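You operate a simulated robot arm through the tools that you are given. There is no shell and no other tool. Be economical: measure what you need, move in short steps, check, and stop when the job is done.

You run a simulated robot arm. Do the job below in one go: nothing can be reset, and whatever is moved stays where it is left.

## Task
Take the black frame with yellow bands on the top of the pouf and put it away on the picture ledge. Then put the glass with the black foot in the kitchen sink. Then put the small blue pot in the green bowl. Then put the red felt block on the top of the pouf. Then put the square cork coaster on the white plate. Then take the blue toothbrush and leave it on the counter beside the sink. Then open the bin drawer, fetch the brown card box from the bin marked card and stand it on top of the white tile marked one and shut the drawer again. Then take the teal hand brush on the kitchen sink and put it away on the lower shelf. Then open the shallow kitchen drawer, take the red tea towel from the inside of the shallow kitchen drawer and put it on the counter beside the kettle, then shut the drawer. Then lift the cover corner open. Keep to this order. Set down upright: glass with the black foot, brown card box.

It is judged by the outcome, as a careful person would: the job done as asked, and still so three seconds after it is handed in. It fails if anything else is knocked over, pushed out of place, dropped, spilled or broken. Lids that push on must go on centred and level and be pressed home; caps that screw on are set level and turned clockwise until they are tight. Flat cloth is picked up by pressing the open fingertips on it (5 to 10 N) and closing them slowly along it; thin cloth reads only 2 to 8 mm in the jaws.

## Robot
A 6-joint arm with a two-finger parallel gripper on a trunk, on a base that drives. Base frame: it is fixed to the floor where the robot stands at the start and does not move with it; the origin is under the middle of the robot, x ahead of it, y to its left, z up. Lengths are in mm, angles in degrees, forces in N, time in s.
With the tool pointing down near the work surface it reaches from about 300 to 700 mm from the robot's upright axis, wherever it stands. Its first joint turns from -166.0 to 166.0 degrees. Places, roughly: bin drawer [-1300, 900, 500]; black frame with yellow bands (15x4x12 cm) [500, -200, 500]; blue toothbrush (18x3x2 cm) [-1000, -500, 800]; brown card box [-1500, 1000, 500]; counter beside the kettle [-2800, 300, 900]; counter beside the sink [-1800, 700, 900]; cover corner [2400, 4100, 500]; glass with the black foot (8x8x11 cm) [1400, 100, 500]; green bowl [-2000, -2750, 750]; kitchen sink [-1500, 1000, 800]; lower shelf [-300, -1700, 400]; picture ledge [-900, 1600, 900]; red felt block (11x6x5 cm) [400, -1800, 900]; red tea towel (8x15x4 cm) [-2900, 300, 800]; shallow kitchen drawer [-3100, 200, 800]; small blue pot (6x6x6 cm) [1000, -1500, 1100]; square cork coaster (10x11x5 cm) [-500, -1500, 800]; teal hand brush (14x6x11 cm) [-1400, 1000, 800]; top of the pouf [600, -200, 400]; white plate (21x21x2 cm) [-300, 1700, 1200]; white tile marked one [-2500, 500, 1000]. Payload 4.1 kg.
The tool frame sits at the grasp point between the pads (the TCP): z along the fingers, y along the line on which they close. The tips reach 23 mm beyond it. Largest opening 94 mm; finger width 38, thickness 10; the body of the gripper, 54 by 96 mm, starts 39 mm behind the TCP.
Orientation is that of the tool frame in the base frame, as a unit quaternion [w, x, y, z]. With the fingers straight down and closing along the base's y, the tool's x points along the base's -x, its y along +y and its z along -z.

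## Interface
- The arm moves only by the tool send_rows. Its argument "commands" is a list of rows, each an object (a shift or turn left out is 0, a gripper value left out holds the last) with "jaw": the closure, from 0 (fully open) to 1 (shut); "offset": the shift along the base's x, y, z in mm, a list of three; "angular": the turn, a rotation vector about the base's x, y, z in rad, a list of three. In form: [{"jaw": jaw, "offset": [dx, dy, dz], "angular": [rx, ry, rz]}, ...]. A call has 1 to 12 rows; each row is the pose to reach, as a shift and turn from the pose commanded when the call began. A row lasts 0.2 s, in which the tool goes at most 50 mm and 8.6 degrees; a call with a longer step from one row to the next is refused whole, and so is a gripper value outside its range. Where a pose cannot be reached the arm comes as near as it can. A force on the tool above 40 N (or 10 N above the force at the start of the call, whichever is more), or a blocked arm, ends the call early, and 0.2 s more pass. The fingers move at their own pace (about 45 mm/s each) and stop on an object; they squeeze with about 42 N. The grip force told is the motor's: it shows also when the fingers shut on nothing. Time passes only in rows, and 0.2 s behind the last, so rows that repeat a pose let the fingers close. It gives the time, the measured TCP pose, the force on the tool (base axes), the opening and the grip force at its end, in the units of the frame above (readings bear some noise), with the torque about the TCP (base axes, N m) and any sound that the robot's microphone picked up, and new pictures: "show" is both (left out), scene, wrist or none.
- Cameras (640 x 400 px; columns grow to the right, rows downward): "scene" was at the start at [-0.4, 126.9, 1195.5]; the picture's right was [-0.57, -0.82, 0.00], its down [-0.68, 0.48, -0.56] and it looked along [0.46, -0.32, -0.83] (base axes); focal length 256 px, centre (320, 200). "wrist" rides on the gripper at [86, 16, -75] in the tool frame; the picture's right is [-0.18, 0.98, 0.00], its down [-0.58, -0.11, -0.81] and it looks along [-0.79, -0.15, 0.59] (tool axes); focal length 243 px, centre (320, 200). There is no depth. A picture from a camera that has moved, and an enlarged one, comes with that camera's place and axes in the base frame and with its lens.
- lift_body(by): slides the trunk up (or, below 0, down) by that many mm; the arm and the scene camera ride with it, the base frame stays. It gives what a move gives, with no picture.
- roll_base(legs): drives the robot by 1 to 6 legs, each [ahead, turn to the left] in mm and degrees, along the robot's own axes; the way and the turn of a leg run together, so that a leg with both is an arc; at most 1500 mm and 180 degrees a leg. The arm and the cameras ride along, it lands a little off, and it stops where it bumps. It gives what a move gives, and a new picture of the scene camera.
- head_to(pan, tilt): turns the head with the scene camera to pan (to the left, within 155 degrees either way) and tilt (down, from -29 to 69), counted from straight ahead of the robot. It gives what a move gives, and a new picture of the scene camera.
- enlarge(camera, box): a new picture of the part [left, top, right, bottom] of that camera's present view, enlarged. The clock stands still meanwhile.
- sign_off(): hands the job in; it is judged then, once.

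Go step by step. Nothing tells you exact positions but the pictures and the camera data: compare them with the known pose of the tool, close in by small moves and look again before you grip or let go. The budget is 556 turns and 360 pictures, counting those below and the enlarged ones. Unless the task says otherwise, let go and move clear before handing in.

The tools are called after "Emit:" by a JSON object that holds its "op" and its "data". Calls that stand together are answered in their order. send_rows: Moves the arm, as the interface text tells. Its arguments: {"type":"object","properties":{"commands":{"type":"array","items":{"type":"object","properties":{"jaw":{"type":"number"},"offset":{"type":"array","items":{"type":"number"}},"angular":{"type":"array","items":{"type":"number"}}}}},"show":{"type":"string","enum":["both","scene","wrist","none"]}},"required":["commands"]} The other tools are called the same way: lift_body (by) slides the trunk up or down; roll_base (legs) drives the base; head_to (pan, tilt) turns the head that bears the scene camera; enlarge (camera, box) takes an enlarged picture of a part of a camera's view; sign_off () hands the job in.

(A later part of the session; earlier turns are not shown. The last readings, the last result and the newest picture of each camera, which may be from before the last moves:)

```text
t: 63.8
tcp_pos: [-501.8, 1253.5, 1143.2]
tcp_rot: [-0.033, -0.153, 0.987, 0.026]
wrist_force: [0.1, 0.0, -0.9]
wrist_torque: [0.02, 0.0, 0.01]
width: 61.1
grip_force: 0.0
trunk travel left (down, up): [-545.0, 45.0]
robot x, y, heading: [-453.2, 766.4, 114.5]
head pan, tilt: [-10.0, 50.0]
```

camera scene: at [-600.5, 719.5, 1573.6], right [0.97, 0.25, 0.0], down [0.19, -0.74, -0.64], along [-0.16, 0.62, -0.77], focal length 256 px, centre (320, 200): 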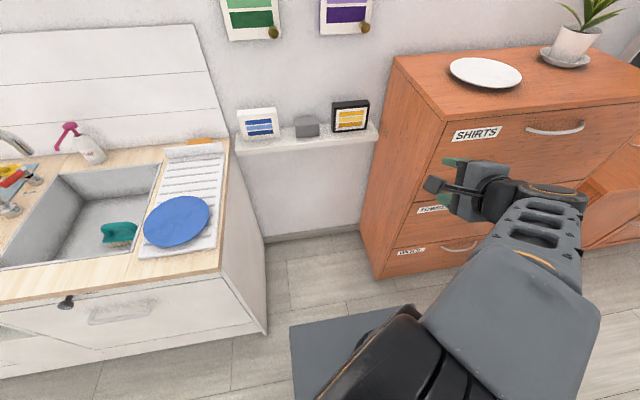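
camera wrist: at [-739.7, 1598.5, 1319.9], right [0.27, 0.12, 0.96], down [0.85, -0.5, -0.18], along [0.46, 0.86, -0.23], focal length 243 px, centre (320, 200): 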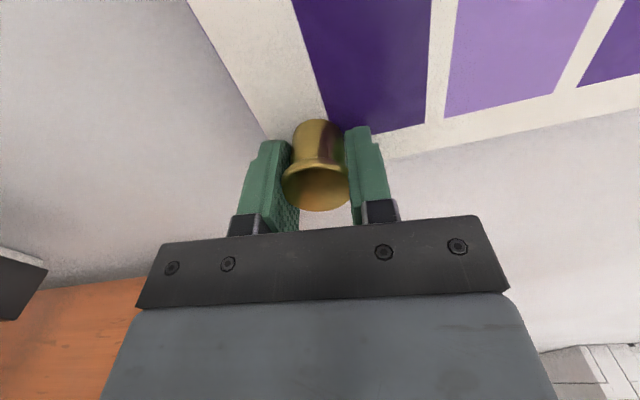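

The ledge is fine. Next is the glass on the coffee table around (1300,110); I straighten the tool, drive to the west of the table and lower the trunk.

Emit:
{"op": "send_rows", "data": {"commands": [{"angular": [-0.041, -0.073, 0], "jaw": 0}, {"angular": [-0.041, -0.073, 0], "jaw": 0}], "show": "none"}}

Emit:
{"op": "roll_base", "data": {"legs": [[-100, 0], [0, -123.4], [1228, 0], [0, -26.7]]}}

Emit:
{"op": "lift_body", "data": {"by": -370}}

Emit:
{"op": "head_to", "data": {"pan": 5, "tilt": 45}}

```text
t: 64.4
tcp_pos: [-501.7, 1253.8, 1143.4]
tcp_rot: [-0.001, -0.154, 0.988, 0.0]
wrist_force: [-0.2, 0.6, -0.6]
wrist_torque: [0.0, -0.04, -0.03]
width: 94.1
grip_force: 0.1
trunk travel left (down, up): [-545.0, 45.0]
robot x, y, heading: [-454.9, 766.3, 114.2]
head pan, tilt: [-10.0, 50.0]
```

```text
t: 77.8
tcp_pos: [1074.2, 104.3, 1142.0]
tcp_rot: [0.001, 0.911, 0.412, 0.0]
wrist_force: [-0.3, -1.0, -0.3]
wrist_torque: [-0.03, -0.03, -0.03]
width: 93.8
grip_force: 0.0
trunk travel left (down, up): [-545.0, 45.0]
robot x, y, heading: [784.2, 496.4, -34.4]
head pan, tilt: [-10.0, 50.0]
camera scene: at [886.3, 615.2, 1573.6], right [-0.7, -0.71, 0.0], down [-0.54, 0.54, -0.64], along [0.46, -0.45, -0.77], focal length 256 px, centre (320, 200)
```

scene: 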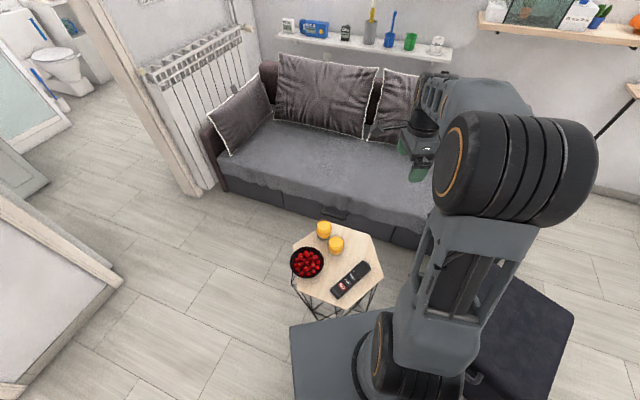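

```text
t: 81.3
tcp_pos: [1073.1, 103.7, 772.4]
tcp_rot: [0.0, 0.911, 0.413, 0.001]
wrist_force: [-1.3, 0.1, -0.1]
wrist_torque: [-0.03, 0.02, 0.0]
width: 93.7
grip_force: 0.0
trunk travel left (down, up): [-175.0, 415.0]
robot x, y, heading: [785.8, 500.1, -34.7]
head pan, tilt: [-10.0, 50.0]
```

```text
t: 82.1
tcp_pos: [1073.1, 104.1, 773.1]
tcp_rot: [0.0, 0.911, 0.413, 0.001]
wrist_force: [-0.4, -0.6, 0.2]
wrist_torque: [0.05, 0.0, 0.02]
width: 94.3
grip_force: 0.0
trunk travel left (down, up): [-175.0, 415.0]
robot x, y, heading: [783.9, 497.4, -34.8]
head pan, tilt: [5.0, 45.0]
camera scene: at [902.4, 629.3, 1210.5], right [-0.5, -0.87, 0.0], down [-0.61, 0.35, -0.71], along [0.61, -0.35, -0.71], focal length 256 px, centre (320, 200)
```

scene: 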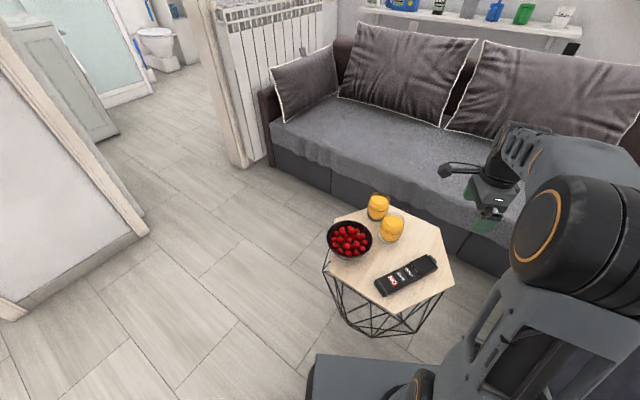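

Emit:
{"op": "enlarge", "data": {"camera": "scene", "box": [310, 180, 470, 300]}}

```text
3.33 times, centred on (390, 240) of scene
camera zoom: at [902.4, 629.3, 1210.5], right [-0.5, -0.87, 0.0], down [-0.61, 0.35, -0.71], along [0.61, -0.35, -0.71], focal length 854 px, centre (87, 67)
```

zoom: 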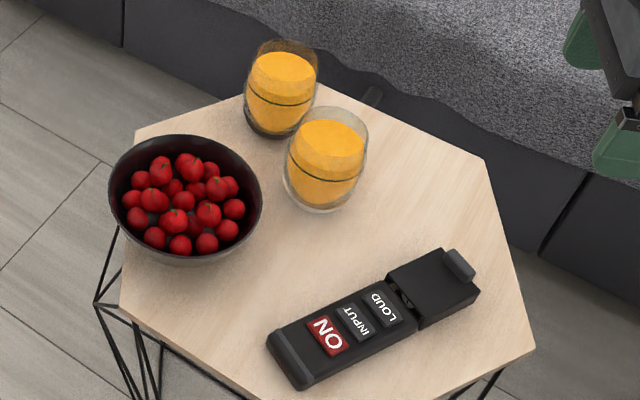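

The far glass has the black foot and holds juice, so it must stay level. It is too far from here; I drive round to the north-east side of the table.

Emit:
{"op": "roll_base", "data": {"legs": [[0, 67.7], [556, 0], [0, -64.7], [495, 0], [0, -94.3]]}}

```text
t: 97.7
tcp_pos: [1262.0, 260.2, 773.3]
tcp_rot: [0.002, 0.925, -0.381, 0.001]
wrist_force: [0.0, -0.5, -0.4]
wrist_torque: [0.05, 0.02, 0.02]
width: 94.1
grip_force: 0.1
trunk travel left (down, up): [-175.0, 415.0]
robot x, y, heading: [1670.3, 521.6, -128.2]
head pan, tilt: [5.0, 45.0]
camera scene: at [1795.2, 400.0, 1210.5], right [-0.84, 0.55, 0.0], down [0.39, 0.59, -0.71], along [-0.39, -0.59, -0.71], focal length 256 px, centre (320, 200)
```

scene: 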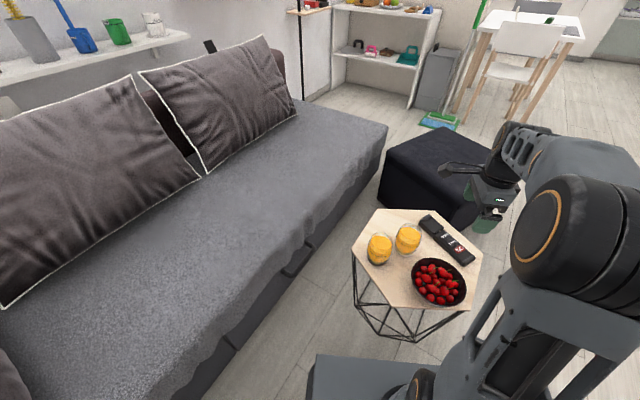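

Emit:
{"op": "send_rows", "data": {"commands": [{"offset": [20, -30, -14], "angular": [0, 0, 0.105]}, {"offset": [40, -60, -28], "angular": [0, 0, 0.21]}, {"offset": [60, -90, -43], "angular": [0, 0, 0.314]}, {"offset": [80, -120, -58], "angular": [0, 0, 0.419]}, {"offset": [102, -153, -73], "angular": [0, 0, 0.524]}, {"offset": [102, -153, -73], "angular": [0, 0, 0.524]}], "show": "both"}}

```text
t: 99.0
tcp_pos: [1363.3, 106.3, 699.7]
tcp_rot: [0.001, 0.992, -0.128, 0.001]
wrist_force: [0.4, -0.4, 0.1]
wrist_torque: [-0.02, 0.0, 0.02]
width: 94.1
grip_force: 0.0
trunk travel left (down, up): [-175.0, 415.0]
robot x, y, heading: [1668.2, 522.3, -128.1]
head pan, tilt: [5.0, 45.0]
camera scene: at [1795.3, 399.9, 1210.5], right [-0.84, 0.55, 0.0], down [0.39, 0.59, -0.71], along [-0.39, -0.59, -0.71], focal length 256 px, centre (320, 200)
camera wrist: at [1442.8, 67.9, 775.5], right [-0.43, -0.9, 0.0], down [-0.54, 0.25, 0.81], along [-0.73, 0.34, -0.59], focal length 243 px, centre (320, 200)
```

scene: 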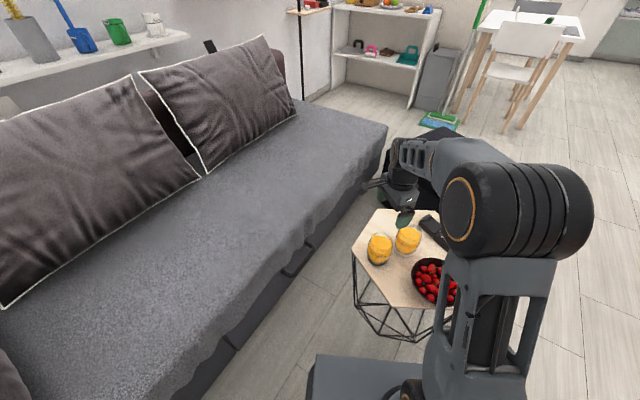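
wrist: 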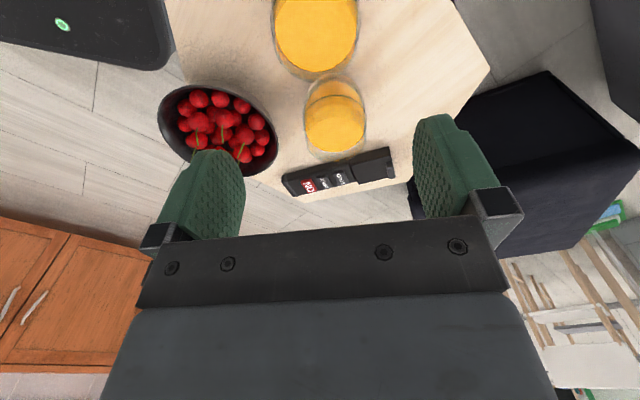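

Emit:
{"op": "send_rows", "data": {"commands": [{"offset": [0, 0, -40]}, {"offset": [2, 0, -75]}, {"offset": [2, 0, -75]}], "show": "wrist"}}

```text
t: 99.8
tcp_pos: [1364.9, 107.9, 626.3]
tcp_rot: [0.001, 0.992, -0.129, 0.001]
wrist_force: [-0.4, 0.2, -0.6]
wrist_torque: [0.02, -0.01, 0.01]
width: 94.0
grip_force: 0.2
trunk travel left (down, up): [-175.0, 415.0]
robot x, y, heading: [1674.6, 522.7, -128.2]
head pan, tilt: [5.0, 45.0]
camera wrist: at [1444.5, 69.6, 700.9], right [-0.43, -0.9, 0.0], down [-0.54, 0.26, 0.81], along [-0.73, 0.35, -0.59], focal length 243 px, centre (320, 200)
```

wrist: 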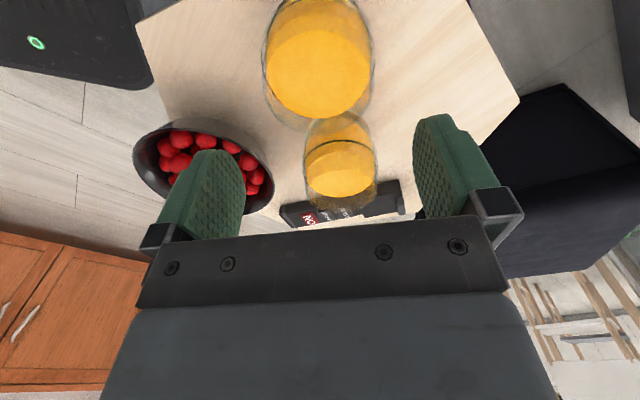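

Emit:
{"op": "enlarge", "data": {"camera": "wrist", "box": [230, 0, 410, 220]}}

```text
1.82 times, centred on (320, 110) of wrist
camera zoom: at [1444.5, 69.6, 700.9], right [-0.43, -0.9, 0.0], down [-0.54, 0.26, 0.81], along [-0.73, 0.35, -0.59], focal length 441 px, centre (320, 364)
```

zoom: 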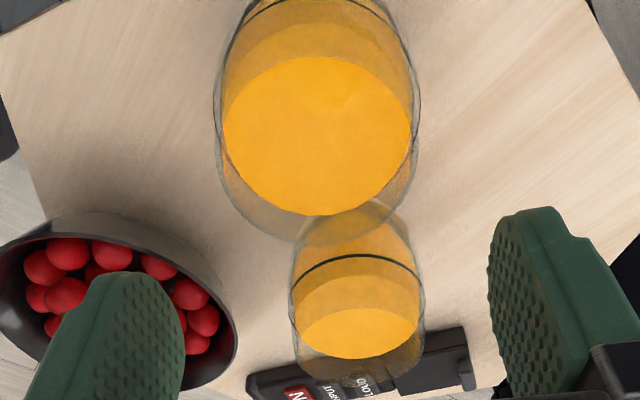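

Column alignment is good; juice surface centre lies at about (1366,107). I descend to grip height and look.

Emit:
{"op": "send_rows", "data": {"commands": [{"offset": [1, -1, -30]}, {"offset": [1, -1, -60]}, {"offset": [1, -1, -80]}, {"offset": [1, -1, -94]}, {"offset": [1, -1, -94]}], "show": "both"}}

```text
t: 101.0
tcp_pos: [1367.4, 104.9, 532.0]
tcp_rot: [0.001, 0.992, -0.129, 0.001]
wrist_force: [0.5, -0.9, -0.5]
wrist_torque: [-0.02, -0.01, 0.05]
width: 93.7
grip_force: 0.1
trunk travel left (down, up): [-175.0, 415.0]
robot x, y, heading: [1672.1, 524.6, -128.4]
head pan, tilt: [5.0, 45.0]
camera scene: at [1795.3, 399.9, 1210.5], right [-0.84, 0.55, 0.0], down [0.39, 0.59, -0.71], along [-0.39, -0.59, -0.71], focal length 256 px, centre (320, 200)
camera wrist: at [1446.9, 66.4, 607.0], right [-0.43, -0.9, 0.0], down [-0.53, 0.26, 0.81], along [-0.73, 0.35, -0.59], focal length 243 px, centre (320, 200)
```

scene: 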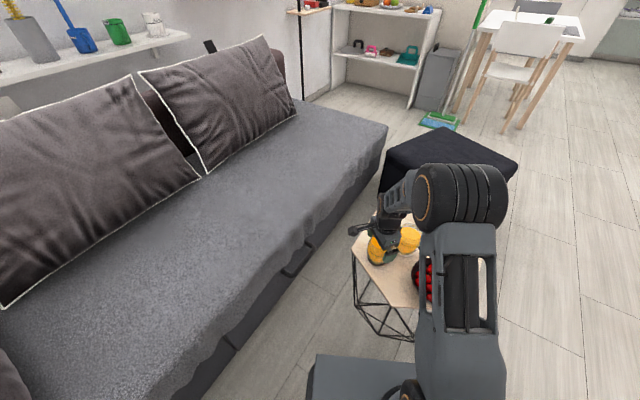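
wrist: 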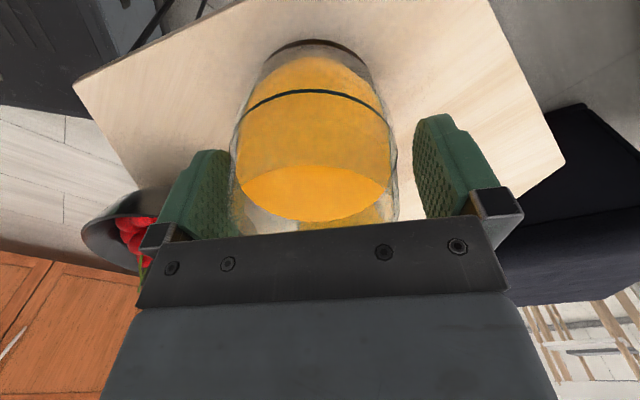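

Emit:
{"op": "send_rows", "data": {"commands": [{"offset": [1, 2, 0], "jaw": 0.08}, {"offset": [1, 2, 0], "jaw": 0.14}, {"offset": [1, 2, 0], "jaw": 0.2}, {"offset": [1, 2, 0], "jaw": 0.28}, {"offset": [1, 2, 0], "jaw": 0.5}, {"offset": [1, 2, 0], "jaw": 0.5}], "show": "wrist"}}

```text
t: 102.5
tcp_pos: [1367.2, 106.6, 532.1]
tcp_rot: [0.002, 0.992, -0.129, 0.001]
wrist_force: [-0.5, 0.4, 0.4]
wrist_torque: [0.01, 0.0, -0.05]
width: 76.8
grip_force: 42.3
trunk travel left (down, up): [-175.0, 415.0]
robot x, y, heading: [1670.8, 522.5, -128.4]
head pan, tilt: [5.0, 45.0]
camera wrist: at [1447.2, 68.5, 606.6], right [-0.43, -0.9, 0.0], down [-0.53, 0.26, 0.81], along [-0.73, 0.35, -0.59], focal length 243 px, centre (320, 200)
```

wrist: 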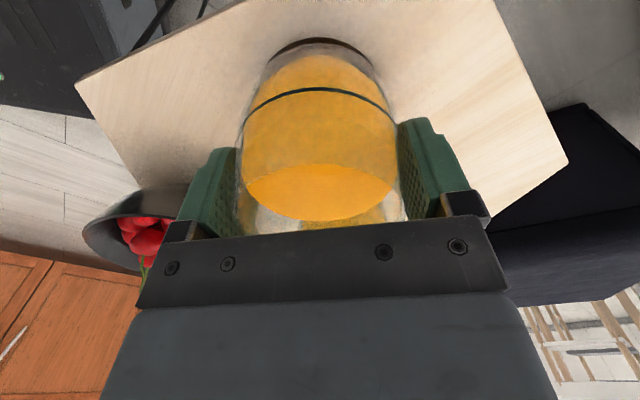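

Emit:
{"op": "send_rows", "data": {"commands": [{"offset": [0, 0, 10]}, {"offset": [0, 0, 22]}, {"offset": [0, 0, 38]}, {"offset": [0, 0, 60]}, {"offset": [0, 0, 85]}, {"offset": [0, 0, 110]}, {"offset": [0, 0, 135]}, {"offset": [0, 0, 150]}, {"offset": [0, 0, 155]}], "show": "wrist"}}

```text
t: 104.5
tcp_pos: [1367.5, 106.8, 686.6]
tcp_rot: [0.0, 0.992, -0.129, 0.0]
wrist_force: [-0.3, 0.3, -1.7]
wrist_torque: [-0.02, 0.0, 0.04]
width: 76.6
grip_force: 41.5
trunk travel left (down, up): [-175.0, 415.0]
robot x, y, heading: [1667.3, 523.9, -128.1]
head pan, tilt: [5.0, 45.0]
camera wrist: at [1445.6, 69.0, 760.0], right [-0.43, -0.9, 0.0], down [-0.54, 0.25, 0.81], along [-0.73, 0.35, -0.59], focal length 243 px, centre (320, 200)
```

wrist: 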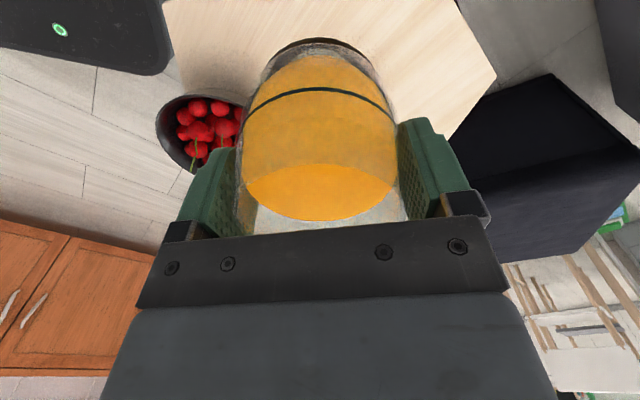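

The glass is up, level. I drive to the front of the sink along the clear floor, raising the trunk before turning to the counter.

Emit:
{"op": "roll_base", "data": {"legs": [[0, -82.5], [543, 0], [0, 36.4], [1150, 0], [1150, 0]]}}

Emit:
{"op": "lift_body", "data": {"by": 400}}

Emit:
{"op": "head_to", "data": {"pan": -70, "tilt": 40}}

```text
t: 123.6
tcp_pos: [-1570.0, 529.0, 683.5]
tcp_rot: [0.001, 0.858, -0.514, 0.001]
wrist_force: [-0.4, -0.7, -1.8]
wrist_torque: [-0.01, -0.02, -0.03]
width: 76.6
grip_force: 41.7
trunk travel left (down, up): [-175.0, 415.0]
robot x, y, heading: [-1058.2, 586.7, -175.1]
head pan, tilt: [5.0, 45.0]
camera scene: at [-1063.3, 415.9, 1210.5], right [-0.17, 0.99, 0.0], down [0.7, 0.12, -0.71], along [-0.7, -0.12, -0.71], focal length 256 px, centre (320, 200)
```

scene: 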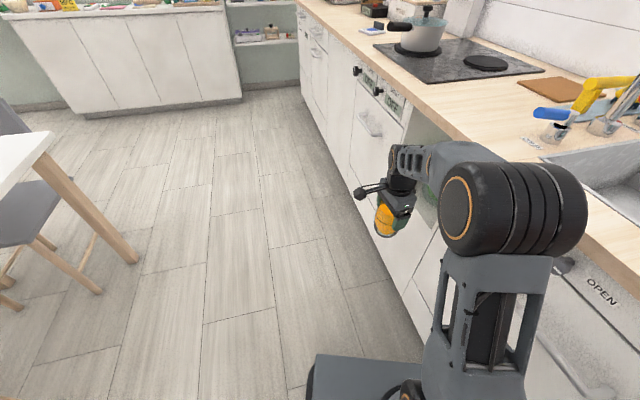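

```text
t: 127.4
tcp_pos: [-1569.6, 528.7, 1085.5]
tcp_rot: [0.0, 0.858, -0.513, 0.0]
wrist_force: [-0.2, 0.0, -2.0]
wrist_torque: [0.0, -0.04, 0.0]
width: 76.9
grip_force: 41.7
trunk travel left (down, up): [-575.0, 15.0]
robot x, y, heading: [-1059.8, 590.0, -175.3]
head pan, tilt: [5.0, 45.0]
```

```text
t: 128.9
tcp_pos: [-1569.1, 528.0, 1084.1]
tcp_rot: [0.001, 0.858, -0.514, 0.0]
wrist_force: [-1.2, -0.4, -2.1]
wrist_torque: [-0.01, -0.03, 0.02]
width: 76.6
grip_force: 41.8
trunk travel left (down, up): [-575.0, 15.0]
robot x, y, heading: [-1059.7, 588.6, -175.2]
head pan, tilt: [-70.0, 40.0]
camera scene: at [-1018.9, 506.8, 1617.7], right [0.91, 0.42, 0.0], down [0.27, -0.58, -0.77], along [-0.32, 0.7, -0.64], focal length 256 px, centre (320, 200)
```

scene: 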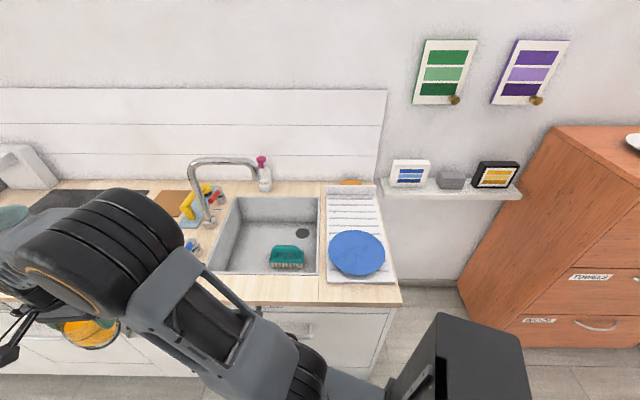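

Emit:
{"op": "enlarge", "data": {"camera": "scene", "box": [190, 180, 350, 300]}}

```text
3.33 times, centred on (270, 240) of scene
camera zoom: at [-1018.9, 506.8, 1617.7], right [0.91, 0.42, 0.0], down [0.27, -0.58, -0.77], along [-0.32, 0.7, -0.64], focal length 854 px, centre (487, 67)
```

zoom: 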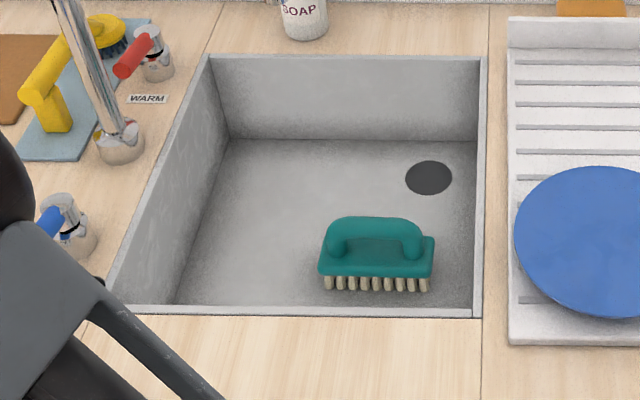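

The sink is u-shaped in view: floor z≈720, brush front-middle, faucet left-rear. I'll set the glass in the front-left part. First I give the base room and turn it square to the counter.

Emit:
{"op": "roll_base", "data": {"legs": [[0, 45], [250, 0], [0, -115.5]]}}

Emit:
{"op": "head_to", "data": {"pan": 0, "tilt": 45}}

```text
t: 131.3
tcp_pos: [-1388.0, 194.0, 1085.7]
tcp_rot: [0.0, 0.987, -0.161, 0.0]
wrist_force: [0.0, 0.1, -1.9]
wrist_torque: [-0.01, 0.0, -0.02]
width: 76.6
grip_force: 42.2
trunk travel left (down, up): [-575.0, 15.0]
robot x, y, heading: [-1059.5, 590.3, -131.6]
head pan, tilt: [-70.0, 40.0]
stopped in leg 1: the robot was blocked; the commanded pose is now the measured one
camera scene: at [-971.6, 555.6, 1617.7], right [0.37, 0.93, 0.0], down [0.6, -0.24, -0.77], along [-0.71, 0.28, -0.64], focal length 256 px, centre (320, 200)
```

scene: 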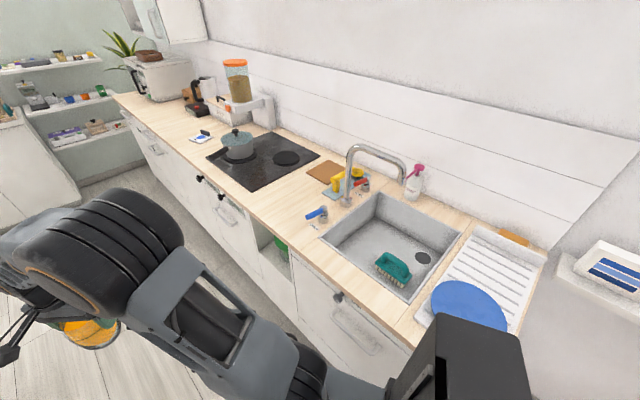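

```text
t: 132.7
tcp_pos: [-1389.0, 194.7, 1085.2]
tcp_rot: [0.0, 0.987, -0.16, 0.001]
wrist_force: [-0.9, -0.8, -1.7]
wrist_torque: [-0.02, 0.03, 0.01]
width: 76.5
grip_force: 42.4
trunk travel left (down, up): [-575.0, 15.0]
robot x, y, heading: [-1059.2, 589.6, -131.8]
head pan, tilt: [0.0, 45.0]
camera scene: at [-946.9, 463.5, 1610.5], right [-0.74, 0.67, 0.0], down [0.47, 0.53, -0.71], along [-0.47, -0.53, -0.71], focal length 256 px, centre (320, 200)
```

scene: 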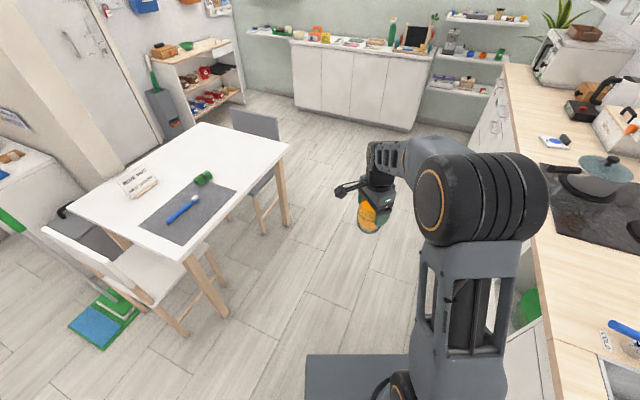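

Emit:
{"op": "roll_base", "data": {"legs": [[250, 0], [0, -113.9], [50, 0]]}}

```text
t: 139.8
tcp_pos: [-1481.7, 905.3, 1084.4]
tcp_rot: [-0.001, -0.41, 0.912, -0.001]
wrist_force: [0.0, -0.2, -2.3]
wrist_torque: [0.03, -0.01, -0.02]
width: 76.6
grip_force: 42.0
trunk travel left (down, up): [-575.0, 15.0]
robot x, y, heading: [-1247.7, 447.5, 114.8]
head pan, tilt: [0.0, 45.0]
camera scene: at [-1407.0, 397.4, 1610.4], right [0.91, 0.42, 0.0], down [0.3, -0.64, -0.71], along [-0.3, 0.64, -0.71], focal length 256 px, centre (320, 200)
```

scene: 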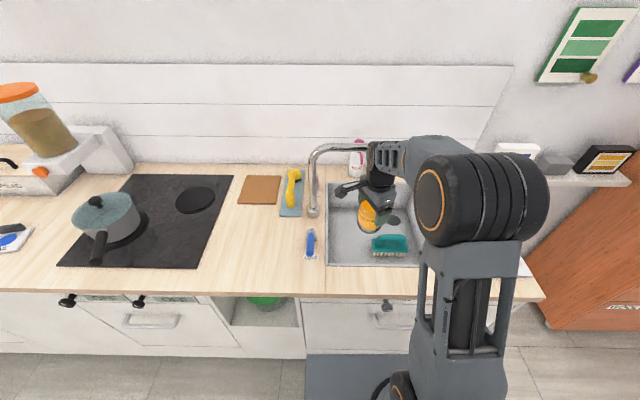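

I turn the tool 156° so the wrist camera ends up over the right side, away from the faucet and the sink rim.

Emit:
{"op": "send_rows", "data": {"commands": [{"angular": [0, 0, 0.1432]}, {"angular": [0, 0, 0.2864]}, {"angular": [0, 0, 0.4296]}, {"angular": [0, 0, 0.5728]}, {"angular": [0, 0, 0.716]}, {"angular": [0, 0, 0.8592]}, {"angular": [0, 0, 1.0024]}, {"angular": [0, 0, 1.1456]}, {"angular": [0, 0, 1.2888]}, {"angular": [0, 0, 1.3605]}], "show": "none"}}

Emit:
{"op": "send_rows", "data": {"commands": [{"angular": [0, 0, 0.1432]}, {"angular": [0, 0, 0.2864]}, {"angular": [0, 0, 0.4296]}, {"angular": [0, 0, 0.5728]}, {"angular": [0, 0, 0.716]}, {"angular": [0, 0, 0.8592]}, {"angular": [0, 0, 1.0024]}, {"angular": [0, 0, 1.1456]}, {"angular": [0, 0, 1.2888]}, {"angular": [0, 0, 1.3605]}], "show": "both"}}

```text
t: 142.0
tcp_pos: [-1481.3, 904.5, 1085.3]
tcp_rot: [0.001, 0.893, -0.45, 0.0]
wrist_force: [0.3, -0.6, -1.5]
wrist_torque: [0.01, 0.02, -0.04]
width: 76.7
grip_force: 42.2
trunk travel left (down, up): [-575.0, 15.0]
robot x, y, heading: [-1252.2, 448.0, 114.9]
head pan, tilt: [0.0, 45.0]
```

```text
t: 144.2
tcp_pos: [-1482.0, 903.9, 1085.4]
tcp_rot: [0.001, 0.977, 0.212, 0.0]
wrist_force: [-0.9, 0.0, -1.8]
wrist_torque: [0.01, -0.01, 0.0]
width: 76.7
grip_force: 41.9
trunk travel left (down, up): [-575.0, 15.0]
robot x, y, heading: [-1244.5, 443.4, 115.3]
head pan, tilt: [0.0, 45.0]
camera scene: at [-1406.5, 396.3, 1610.5], right [0.91, 0.42, 0.0], down [0.3, -0.64, -0.71], along [-0.3, 0.64, -0.71], focal length 256 px, centre (320, 200)
camera wrist: at [-1396.8, 925.0, 1159.8], right [0.24, -0.97, 0.0], down [-0.58, -0.14, 0.81], along [-0.78, -0.19, -0.59], focal length 243 px, centre (320, 200)
```

scene: 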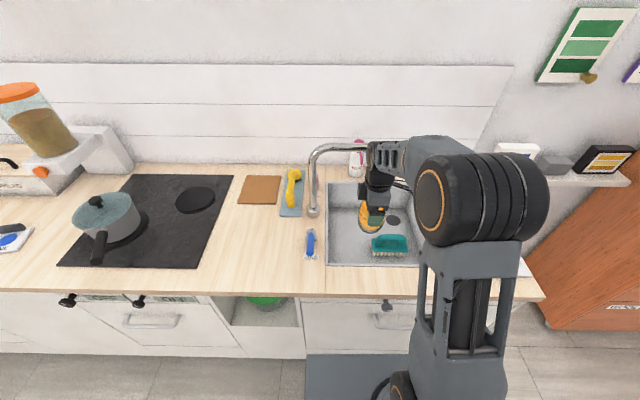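
wrist: 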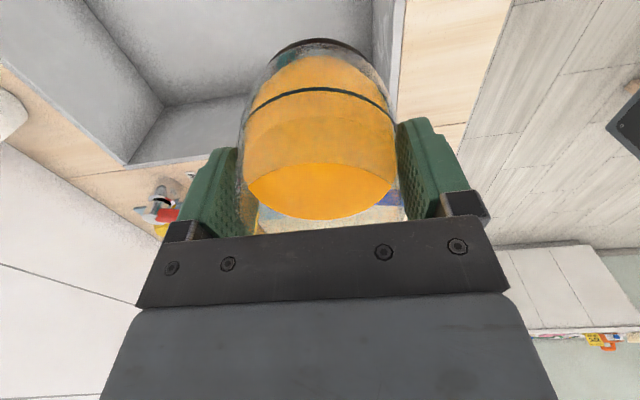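

Emit:
{"op": "send_rows", "data": {"commands": [{"offset": [-20, 13, 0]}, {"offset": [-41.5, 26.3, 0]}, {"offset": [-41.5, 26.3, -40]}, {"offset": [-41.5, 26.3, -80]}, {"offset": [-41.5, 26.3, -120]}, {"offset": [-41.5, 26.3, -160]}, {"offset": [-41.5, 26.3, -195]}, {"offset": [-41.5, 26.3, -220]}, {"offset": [-41.5, 26.3, -240]}, {"offset": [-41.5, 26.3, -240]}], "show": "both"}}

```text
t: 146.4
tcp_pos: [-1522.9, 932.5, 842.9]
tcp_rot: [0.0, 0.978, 0.21, 0.001]
wrist_force: [-0.8, 0.0, -1.3]
wrist_torque: [0.03, -0.02, 0.04]
width: 76.6
grip_force: 41.7
trunk travel left (down, up): [-575.0, 15.0]
robot x, y, heading: [-1247.8, 448.8, 115.0]
head pan, tilt: [0.0, 45.0]
camera scene: at [-1406.6, 396.4, 1610.5], right [0.91, 0.42, 0.0], down [0.3, -0.64, -0.71], along [-0.3, 0.64, -0.71], focal length 256 px, centre (320, 200)
camera wrist: at [-1437.4, 952.0, 918.9], right [0.24, -0.97, 0.0], down [-0.58, -0.14, 0.81], along [-0.78, -0.19, -0.59], focal length 243 px, centre (320, 200)
```

scene: 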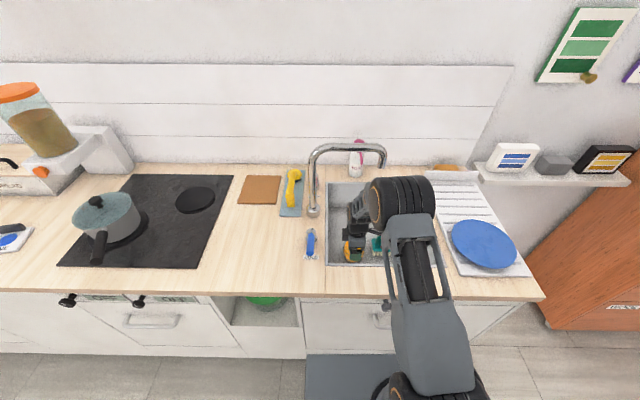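
wrist: 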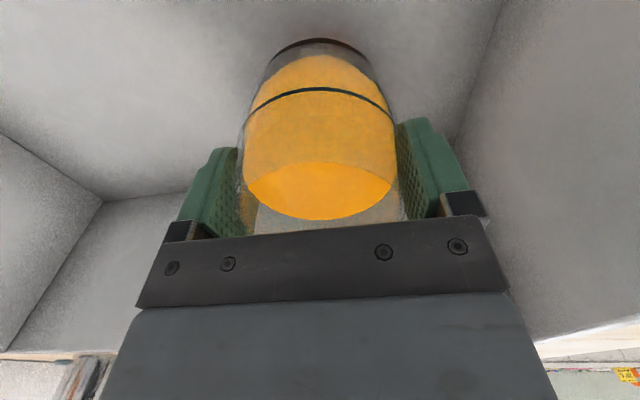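

Emit:
{"op": "send_rows", "data": {"commands": [{"offset": [0, 0, -15]}, {"offset": [0, 0, -26]}, {"offset": [0, 0, -32]}, {"offset": [0, 0, -37]}, {"offset": [0, 0, -42]}, {"offset": [0, 0, -47]}, {"offset": [0, 0, -52]}, {"offset": [0, 0, -57]}], "show": "wrist"}}

```text
t: 147.2
tcp_pos: [-1523.7, 935.5, 816.2]
tcp_rot: [-0.006, 0.977, 0.211, -0.001]
wrist_force: [1.0, -2.7, 15.4]
wrist_torque: [0.31, 0.09, -0.01]
width: 79.1
grip_force: 42.0
trunk travel left (down, up): [-575.0, 15.0]
robot x, y, heading: [-1245.9, 445.3, 115.0]
head pan, tilt: [0.0, 45.0]
stopped in row 4: the force on the tool passed its limit (the readings are from after the stop); the commanded pose is now the measured one
camera wrist: at [-1439.2, 954.0, 892.0], right [0.24, -0.97, -0.01], down [-0.57, -0.15, 0.81], along [-0.79, -0.18, -0.59], focal length 243 px, centre (320, 200)
```

wrist: 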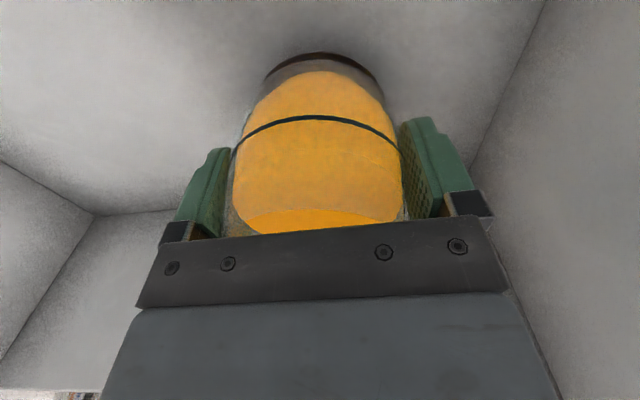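

The glass is standing on the sink floor. I relieve the push, open, and rise.

Emit:
{"op": "send_rows", "data": {"commands": [{"offset": [0, 0, 2]}, {"offset": [0, 0, 2], "jaw": 0.15}, {"offset": [0, 0, 2], "jaw": 0.06}, {"offset": [0, 0, 2], "jaw": 0.04}, {"offset": [0, 0, 2], "jaw": 0.04}], "show": "wrist"}}

```text
t: 148.4
tcp_pos: [-1523.9, 935.5, 818.4]
tcp_rot: [-0.003, 0.978, 0.21, -0.001]
wrist_force: [0.3, 0.4, 0.3]
wrist_torque: [0.02, 0.03, -0.04]
width: 90.1
grip_force: 0.0
trunk travel left (down, up): [-575.0, 15.0]
robot x, y, heading: [-1247.3, 448.4, 115.0]
head pan, tilt: [0.0, 45.0]
camera wrist: at [-1439.0, 954.1, 892.6], right [0.24, -0.97, -0.01], down [-0.57, -0.15, 0.81], along [-0.79, -0.19, -0.59], focal length 243 px, centre (320, 200)
```

wrist: 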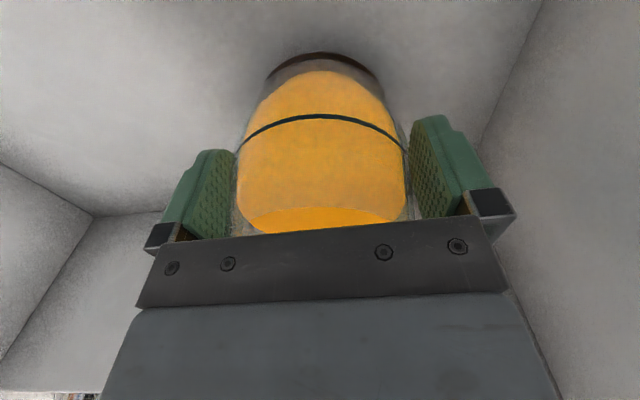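

Emit:
{"op": "send_rows", "data": {"commands": [{"offset": [0, 0, 10], "jaw": 0}, {"offset": [0, 0, 30], "jaw": 0}, {"offset": [0, 0, 60]}, {"offset": [0, 0, 105]}, {"offset": [0, 0, 150]}, {"offset": [0, 0, 200]}, {"offset": [0, 0, 250]}, {"offset": [10, -30, 265]}, {"offset": [20, -70, 270]}], "show": "both"}}

```text
t: 150.4
tcp_pos: [-1502.7, 863.0, 1086.3]
tcp_rot: [-0.003, 0.978, 0.211, -0.001]
wrist_force: [0.3, 0.0, 0.7]
wrist_torque: [-0.01, 0.02, 0.0]
width: 94.3
grip_force: 0.1
trunk travel left (down, up): [-575.0, 15.0]
robot x, y, heading: [-1250.4, 446.3, 114.9]
head pan, tilt: [0.0, 45.0]
camera scene: at [-1406.1, 395.4, 1610.5], right [0.91, 0.42, 0.0], down [0.3, -0.64, -0.71], along [-0.3, 0.64, -0.71], focal length 256 px, centre (320, 200)
camera wrist: at [-1418.0, 882.6, 1161.4], right [0.24, -0.97, -0.01], down [-0.57, -0.15, 0.81], along [-0.79, -0.19, -0.59], focal length 243 px, centre (320, 200)
```

scene: 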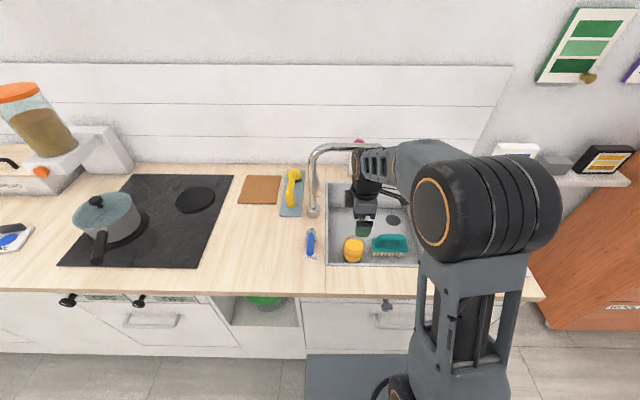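
wrist: 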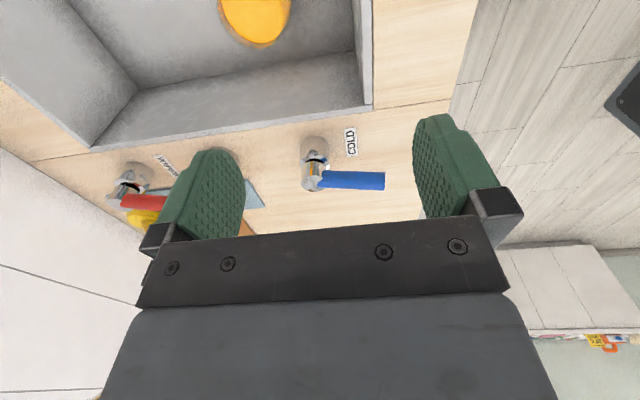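

The glass stands upright in the sink. Next the small blue pot on the far wall's upper shelf; I tuck the arm a little and drive round past the dining table and the pouf.

Emit:
{"op": "send_rows", "data": {"commands": [{"offset": [20, -33, 0]}, {"offset": [40, -66, 0]}, {"offset": [55, -90, 0]}], "show": "none"}}

Emit:
{"op": "roll_base", "data": {"legs": [[-150, 0], [0, -145.5], [1202, 0], [0, -8.7], [991, 0], [0, -26.4]]}}

Emit:
{"op": "head_to", "data": {"pan": 0, "tilt": 25}}

```text
t: 151.2
tcp_pos: [-1447.5, 774.1, 1086.3]
tcp_rot: [-0.004, 0.978, 0.21, -0.002]
wrist_force: [0.6, -0.5, -0.8]
wrist_torque: [-0.02, 0.03, 0.0]
width: 93.9
grip_force: 0.1
trunk travel left (down, up): [-575.0, 15.0]
robot x, y, heading: [-1247.5, 443.9, 115.0]
head pan, tilt: [0.0, 45.0]
```

```text
t: 167.2
tcp_pos: [456.8, -759.1, 1085.3]
tcp_rot: [0.001, -0.419, 0.908, -0.003]
wrist_force: [2.6, -2.3, -1.2]
wrist_torque: [0.14, 0.18, 0.0]
width: 93.8
grip_force: 0.0
trunk travel left (down, up): [-575.0, 15.0]
robot x, y, heading: [137.1, -543.8, -39.9]
head pan, tilt: [0.0, 45.0]
stopped in leg 5: the robot was blocked; the commanded pose is now the measured one
camera scene: at [264.7, -437.4, 1610.2], right [-0.64, -0.77, 0.0], down [-0.55, 0.45, -0.7], along [0.54, -0.45, -0.71], focal length 256 px, centre (320, 200)
```

scene: 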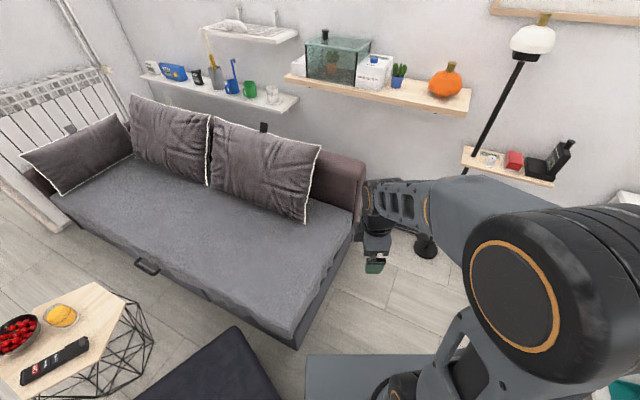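

```text
t: 168.0
tcp_pos: [450.7, -755.9, 1088.2]
tcp_rot: [0.003, -0.42, 0.908, -0.006]
wrist_force: [0.1, 0.0, 0.0]
wrist_torque: [-0.02, 0.01, 0.04]
width: 94.1
grip_force: 0.0
trunk travel left (down, up): [-575.0, 15.0]
robot x, y, heading: [130.7, -545.0, -39.8]
head pan, tilt: [0.0, 25.0]
camera scene: at [265.7, -438.4, 1641.0], right [-0.64, -0.77, 0.0], down [-0.33, 0.27, -0.91], along [0.7, -0.58, -0.42], focal length 256 px, centre (320, 200)
```

scene: 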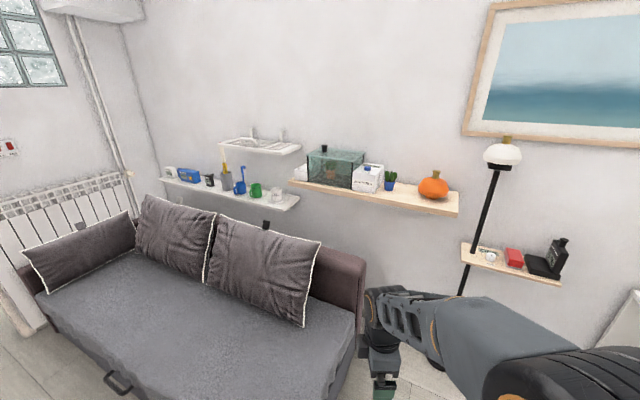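

Something blocked the base here. I look down around the base to see what.

Emit:
{"op": "head_to", "data": {"pan": 60, "tilt": 65}}

Emit:
{"op": "head_to", "data": {"pan": -60, "tilt": 60}}

```text
t: 169.3
tcp_pos: [452.0, -755.0, 1087.5]
tcp_rot: [0.003, -0.42, 0.907, -0.006]
wrist_force: [0.5, -0.7, 0.4]
wrist_torque: [0.0, 0.0, 0.02]
width: 94.0
grip_force: 0.2
trunk travel left (down, up): [-575.0, 15.0]
robot x, y, heading: [129.9, -547.6, -39.7]
head pan, tilt: [60.0, 65.0]
camera scene: at [251.9, -358.5, 1585.5], right [0.35, -0.94, 0.0], down [-0.85, -0.31, -0.42], along [0.4, 0.15, -0.91], focal length 256 px, centre (320, 200)
```

scene: 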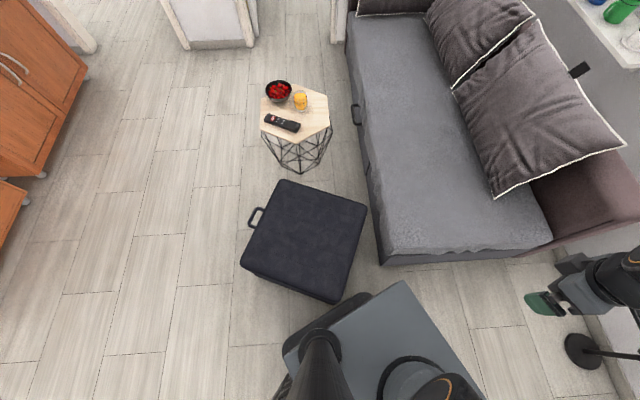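

```text
t: 171.3
tcp_pos: [451.2, -756.0, 1088.9]
tcp_rot: [0.002, -0.42, 0.907, -0.006]
wrist_force: [0.1, -0.5, 0.4]
wrist_torque: [-0.03, 0.01, 0.0]
width: 93.9
grip_force: 0.1
trunk travel left (down, up): [-575.0, 15.0]
robot x, y, heading: [132.9, -549.1, -39.7]
head pan, tilt: [-60.0, 60.0]
camera scene: at [183.6, -445.2, 1591.0], right [-0.99, 0.17, 0.0], down [0.15, 0.85, -0.5], along [-0.08, -0.49, -0.87], focal length 256 px, centre (320, 200)
```

scene: 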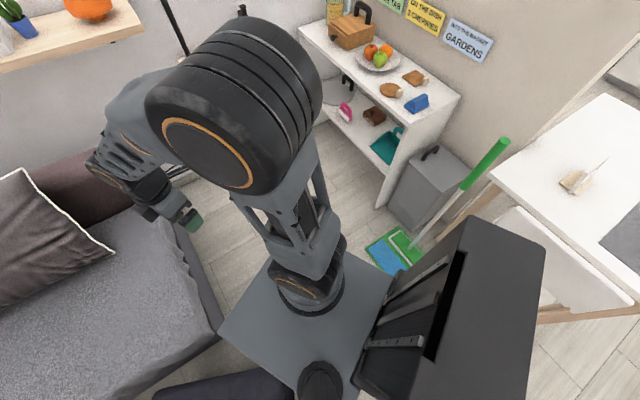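

The rear-left of the base met the pouf's corner; the pouf looks unmoved. I back off and take a line further from it.

Emit:
{"op": "roll_base", "data": {"legs": [[-200, 0], [0, -10.2], [786, 0], [0, -15.8]]}}

Emit:
{"op": "head_to", "data": {"pan": 20, "tilt": 30}}

```text
t: 178.4
tcp_pos: [686.0, -1360.6, 1088.7]
tcp_rot: [0.001, -0.204, 0.979, -0.007]
wrist_force: [0.8, -0.5, 0.1]
wrist_torque: [-0.02, -0.02, -0.03]
width: 94.0
grip_force: 0.2
trunk travel left (down, up): [-575.0, 15.0]
robot x, y, heading: [490.1, -1036.1, -65.8]
head pan, tilt: [-60.0, 60.0]
camera scene: at [580.5, -963.0, 1591.0], right [-0.81, 0.58, 0.0], down [0.51, 0.7, -0.5], along [-0.29, -0.41, -0.87], focal length 256 px, centre (320, 200)
```

scene: 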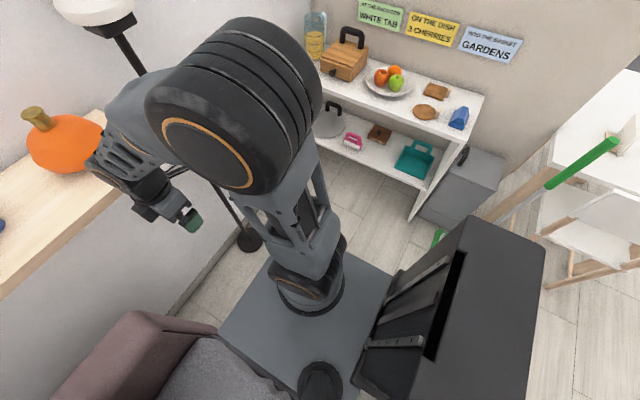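

```text
t: 179.9
tcp_pos: [684.7, -1359.6, 1088.2]
tcp_rot: [0.002, -0.203, 0.979, -0.007]
wrist_force: [-0.7, -0.1, 0.4]
wrist_torque: [-0.02, 0.0, 0.01]
width: 93.9
grip_force: 0.1
trunk travel left (down, up): [-575.0, 15.0]
robot x, y, heading: [491.4, -1034.7, -65.6]
head pan, tilt: [20.0, 30.0]
camera scene: at [682.6, -973.7, 1633.1], right [-0.72, -0.7, 0.0], down [-0.35, 0.36, -0.87], along [0.6, -0.62, -0.5], focal length 256 px, centre (320, 200)
```

scene: 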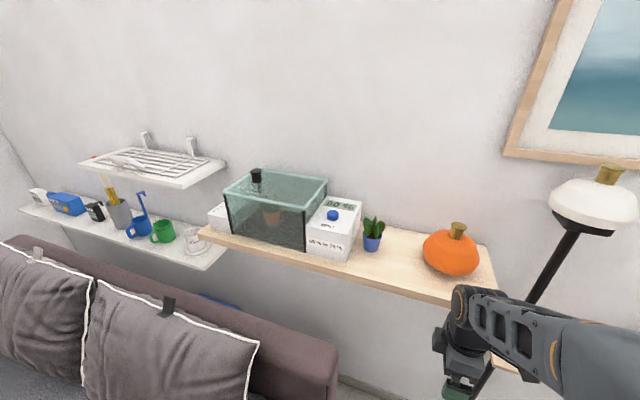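

Emit:
{"op": "enlarge", "data": {"camera": "scene", "box": [300, 180, 500, 305]}}

```text
3.20 times, centred on (400, 242) of scene
camera zoom: at [682.6, -973.7, 1633.1], right [-0.72, -0.7, 0.0], down [-0.35, 0.36, -0.87], along [0.6, -0.62, -0.5], focal length 819 px, centre (64, 64)
```

zoom: 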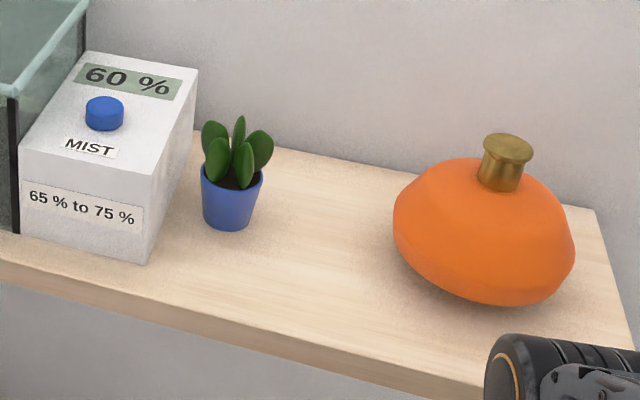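

The pot (with a little plant) stands about (984,-1517) on the shelf at z≈1110, between a white box and the pumpkin. I will take it with a nearly level tool; first I raise and roll the tool.

Emit:
{"op": "send_rows", "data": {"commands": [{"offset": [0, 0, 14], "angular": [0, 0, 0.1428]}, {"offset": [0, 0, 28], "angular": [0, 0, 0.2856]}, {"offset": [0, 0, 42], "angular": [0, 0, 0.4284]}, {"offset": [0, 0, 56], "angular": [0, 0, 0.5712]}, {"offset": [0, 0, 70], "angular": [0, 0, 0.714]}, {"offset": [0, 0, 84], "angular": [0, 0, 0.8568]}, {"offset": [0, 0, 98], "angular": [0, 0, 0.9996]}, {"offset": [0, 0, 112], "angular": [0, 0, 1.1424]}, {"offset": [0, 0, 126], "angular": [0, 0, 1.2852]}, {"offset": [0, 0, 140], "angular": [0, 0, 1.428]}, {"offset": [0, 0, 150], "angular": [0, 0, 1.5708]}], "show": "scene"}}

```text
t: 182.3
tcp_pos: [686.1, -1359.6, 1238.6]
tcp_rot: [-0.006, 0.837, -0.547, 0.004]
wrist_force: [0.3, 0.0, -0.1]
wrist_torque: [-0.03, -0.01, -0.01]
width: 94.2
grip_force: 0.0
trunk travel left (down, up): [-575.0, 15.0]
robot x, y, heading: [491.4, -1038.2, -65.9]
head pan, tilt: [20.0, 30.0]
camera scene: at [682.6, -973.6, 1633.1], right [-0.72, -0.7, 0.0], down [-0.35, 0.36, -0.87], along [0.6, -0.62, -0.5], focal length 256 px, centre (320, 200)
```

scene: 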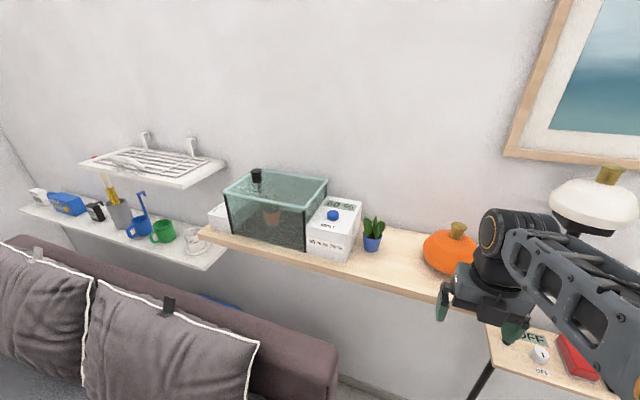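

Emit:
{"op": "send_rows", "data": {"commands": [{"offset": [35, -10, 0]}, {"offset": [70, -20, 0], "angular": [-0.1236, -0.0559, 0]}, {"offset": [105, -30, 0], "angular": [-0.2472, -0.1118, 0]}, {"offset": [140, -40, 0], "angular": [-0.3708, -0.1677, 0]}, {"offset": [173, -52, 0], "angular": [-0.4944, -0.2236, 0]}, {"offset": [173, -52, 0], "angular": [-0.618, -0.2795, 0]}, {"offset": [173, -52, 0], "angular": [-0.7416, -0.3354, 0]}, {"offset": [173, -52, 0], "angular": [-0.8652, -0.3913, 0]}, {"offset": [173, -52, 0], "angular": [-0.9888, -0.4472, 0]}, {"offset": [173, -52, 0], "angular": [-1.1124, -0.5031, 0]}, {"offset": [173, -52, 0], "angular": [-1.1124, -0.5031, 0]}], "show": "both"}}

```text
t: 184.7
tcp_pos: [858.2, -1411.0, 1238.2]
tcp_rot: [0.303, 0.687, -0.446, 0.488]
wrist_force: [0.2, -0.6, -0.4]
wrist_torque: [0.01, 0.03, 0.04]
width: 94.1
grip_force: 0.0
trunk travel left (down, up): [-575.0, 15.0]
robot x, y, heading: [492.1, -1034.5, -65.7]
head pan, tilt: [20.0, 30.0]
camera scene: at [682.6, -973.6, 1633.1], right [-0.72, -0.7, 0.0], down [-0.35, 0.36, -0.87], along [0.6, -0.62, -0.5], focal length 256 px, centre (320, 200)
camera wrist: at [825.1, -1383.5, 1345.5], right [-0.92, -0.35, -0.19], down [-0.3, 0.92, -0.27], along [0.27, -0.19, -0.94], focal length 243 px, centre (320, 200)
```

scene: 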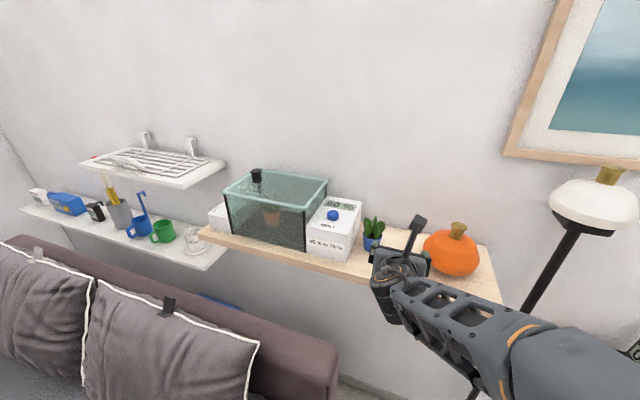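
wrist: 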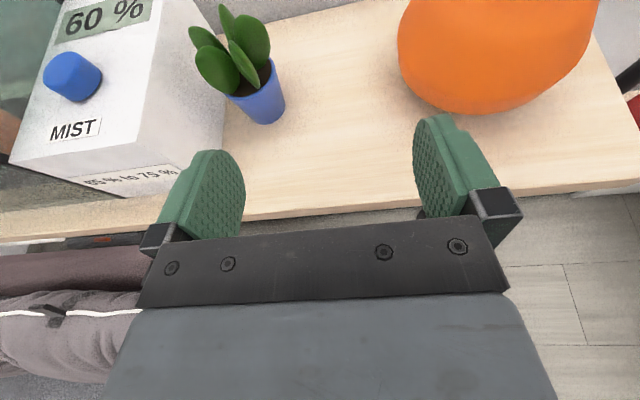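

Emit:
{"op": "send_rows", "data": {"commands": [{"offset": [28, -2, -24], "jaw": 0.15}, {"offset": [56, -5, -48], "jaw": 0.15}, {"offset": [81.6, -7, -74]}, {"offset": [81.6, -7, -74]}], "show": "wrist"}}

```text
t: 185.7
tcp_pos: [940.1, -1417.9, 1163.7]
tcp_rot: [0.303, 0.687, -0.446, 0.487]
wrist_force: [0.4, -0.9, 0.0]
wrist_torque: [-0.01, 0.0, 0.0]
width: 80.1
grip_force: 0.0
trunk travel left (down, up): [-575.0, 15.0]
robot x, y, heading: [491.7, -1036.3, -65.8]
head pan, tilt: [20.0, 30.0]
camera wrist: at [907.7, -1390.1, 1270.0], right [-0.92, -0.35, -0.19], down [-0.3, 0.92, -0.27], along [0.27, -0.19, -0.94], focal length 243 px, centre (320, 200)
```

wrist: 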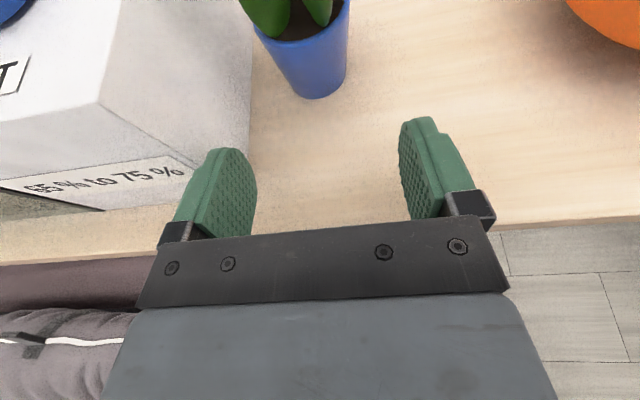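

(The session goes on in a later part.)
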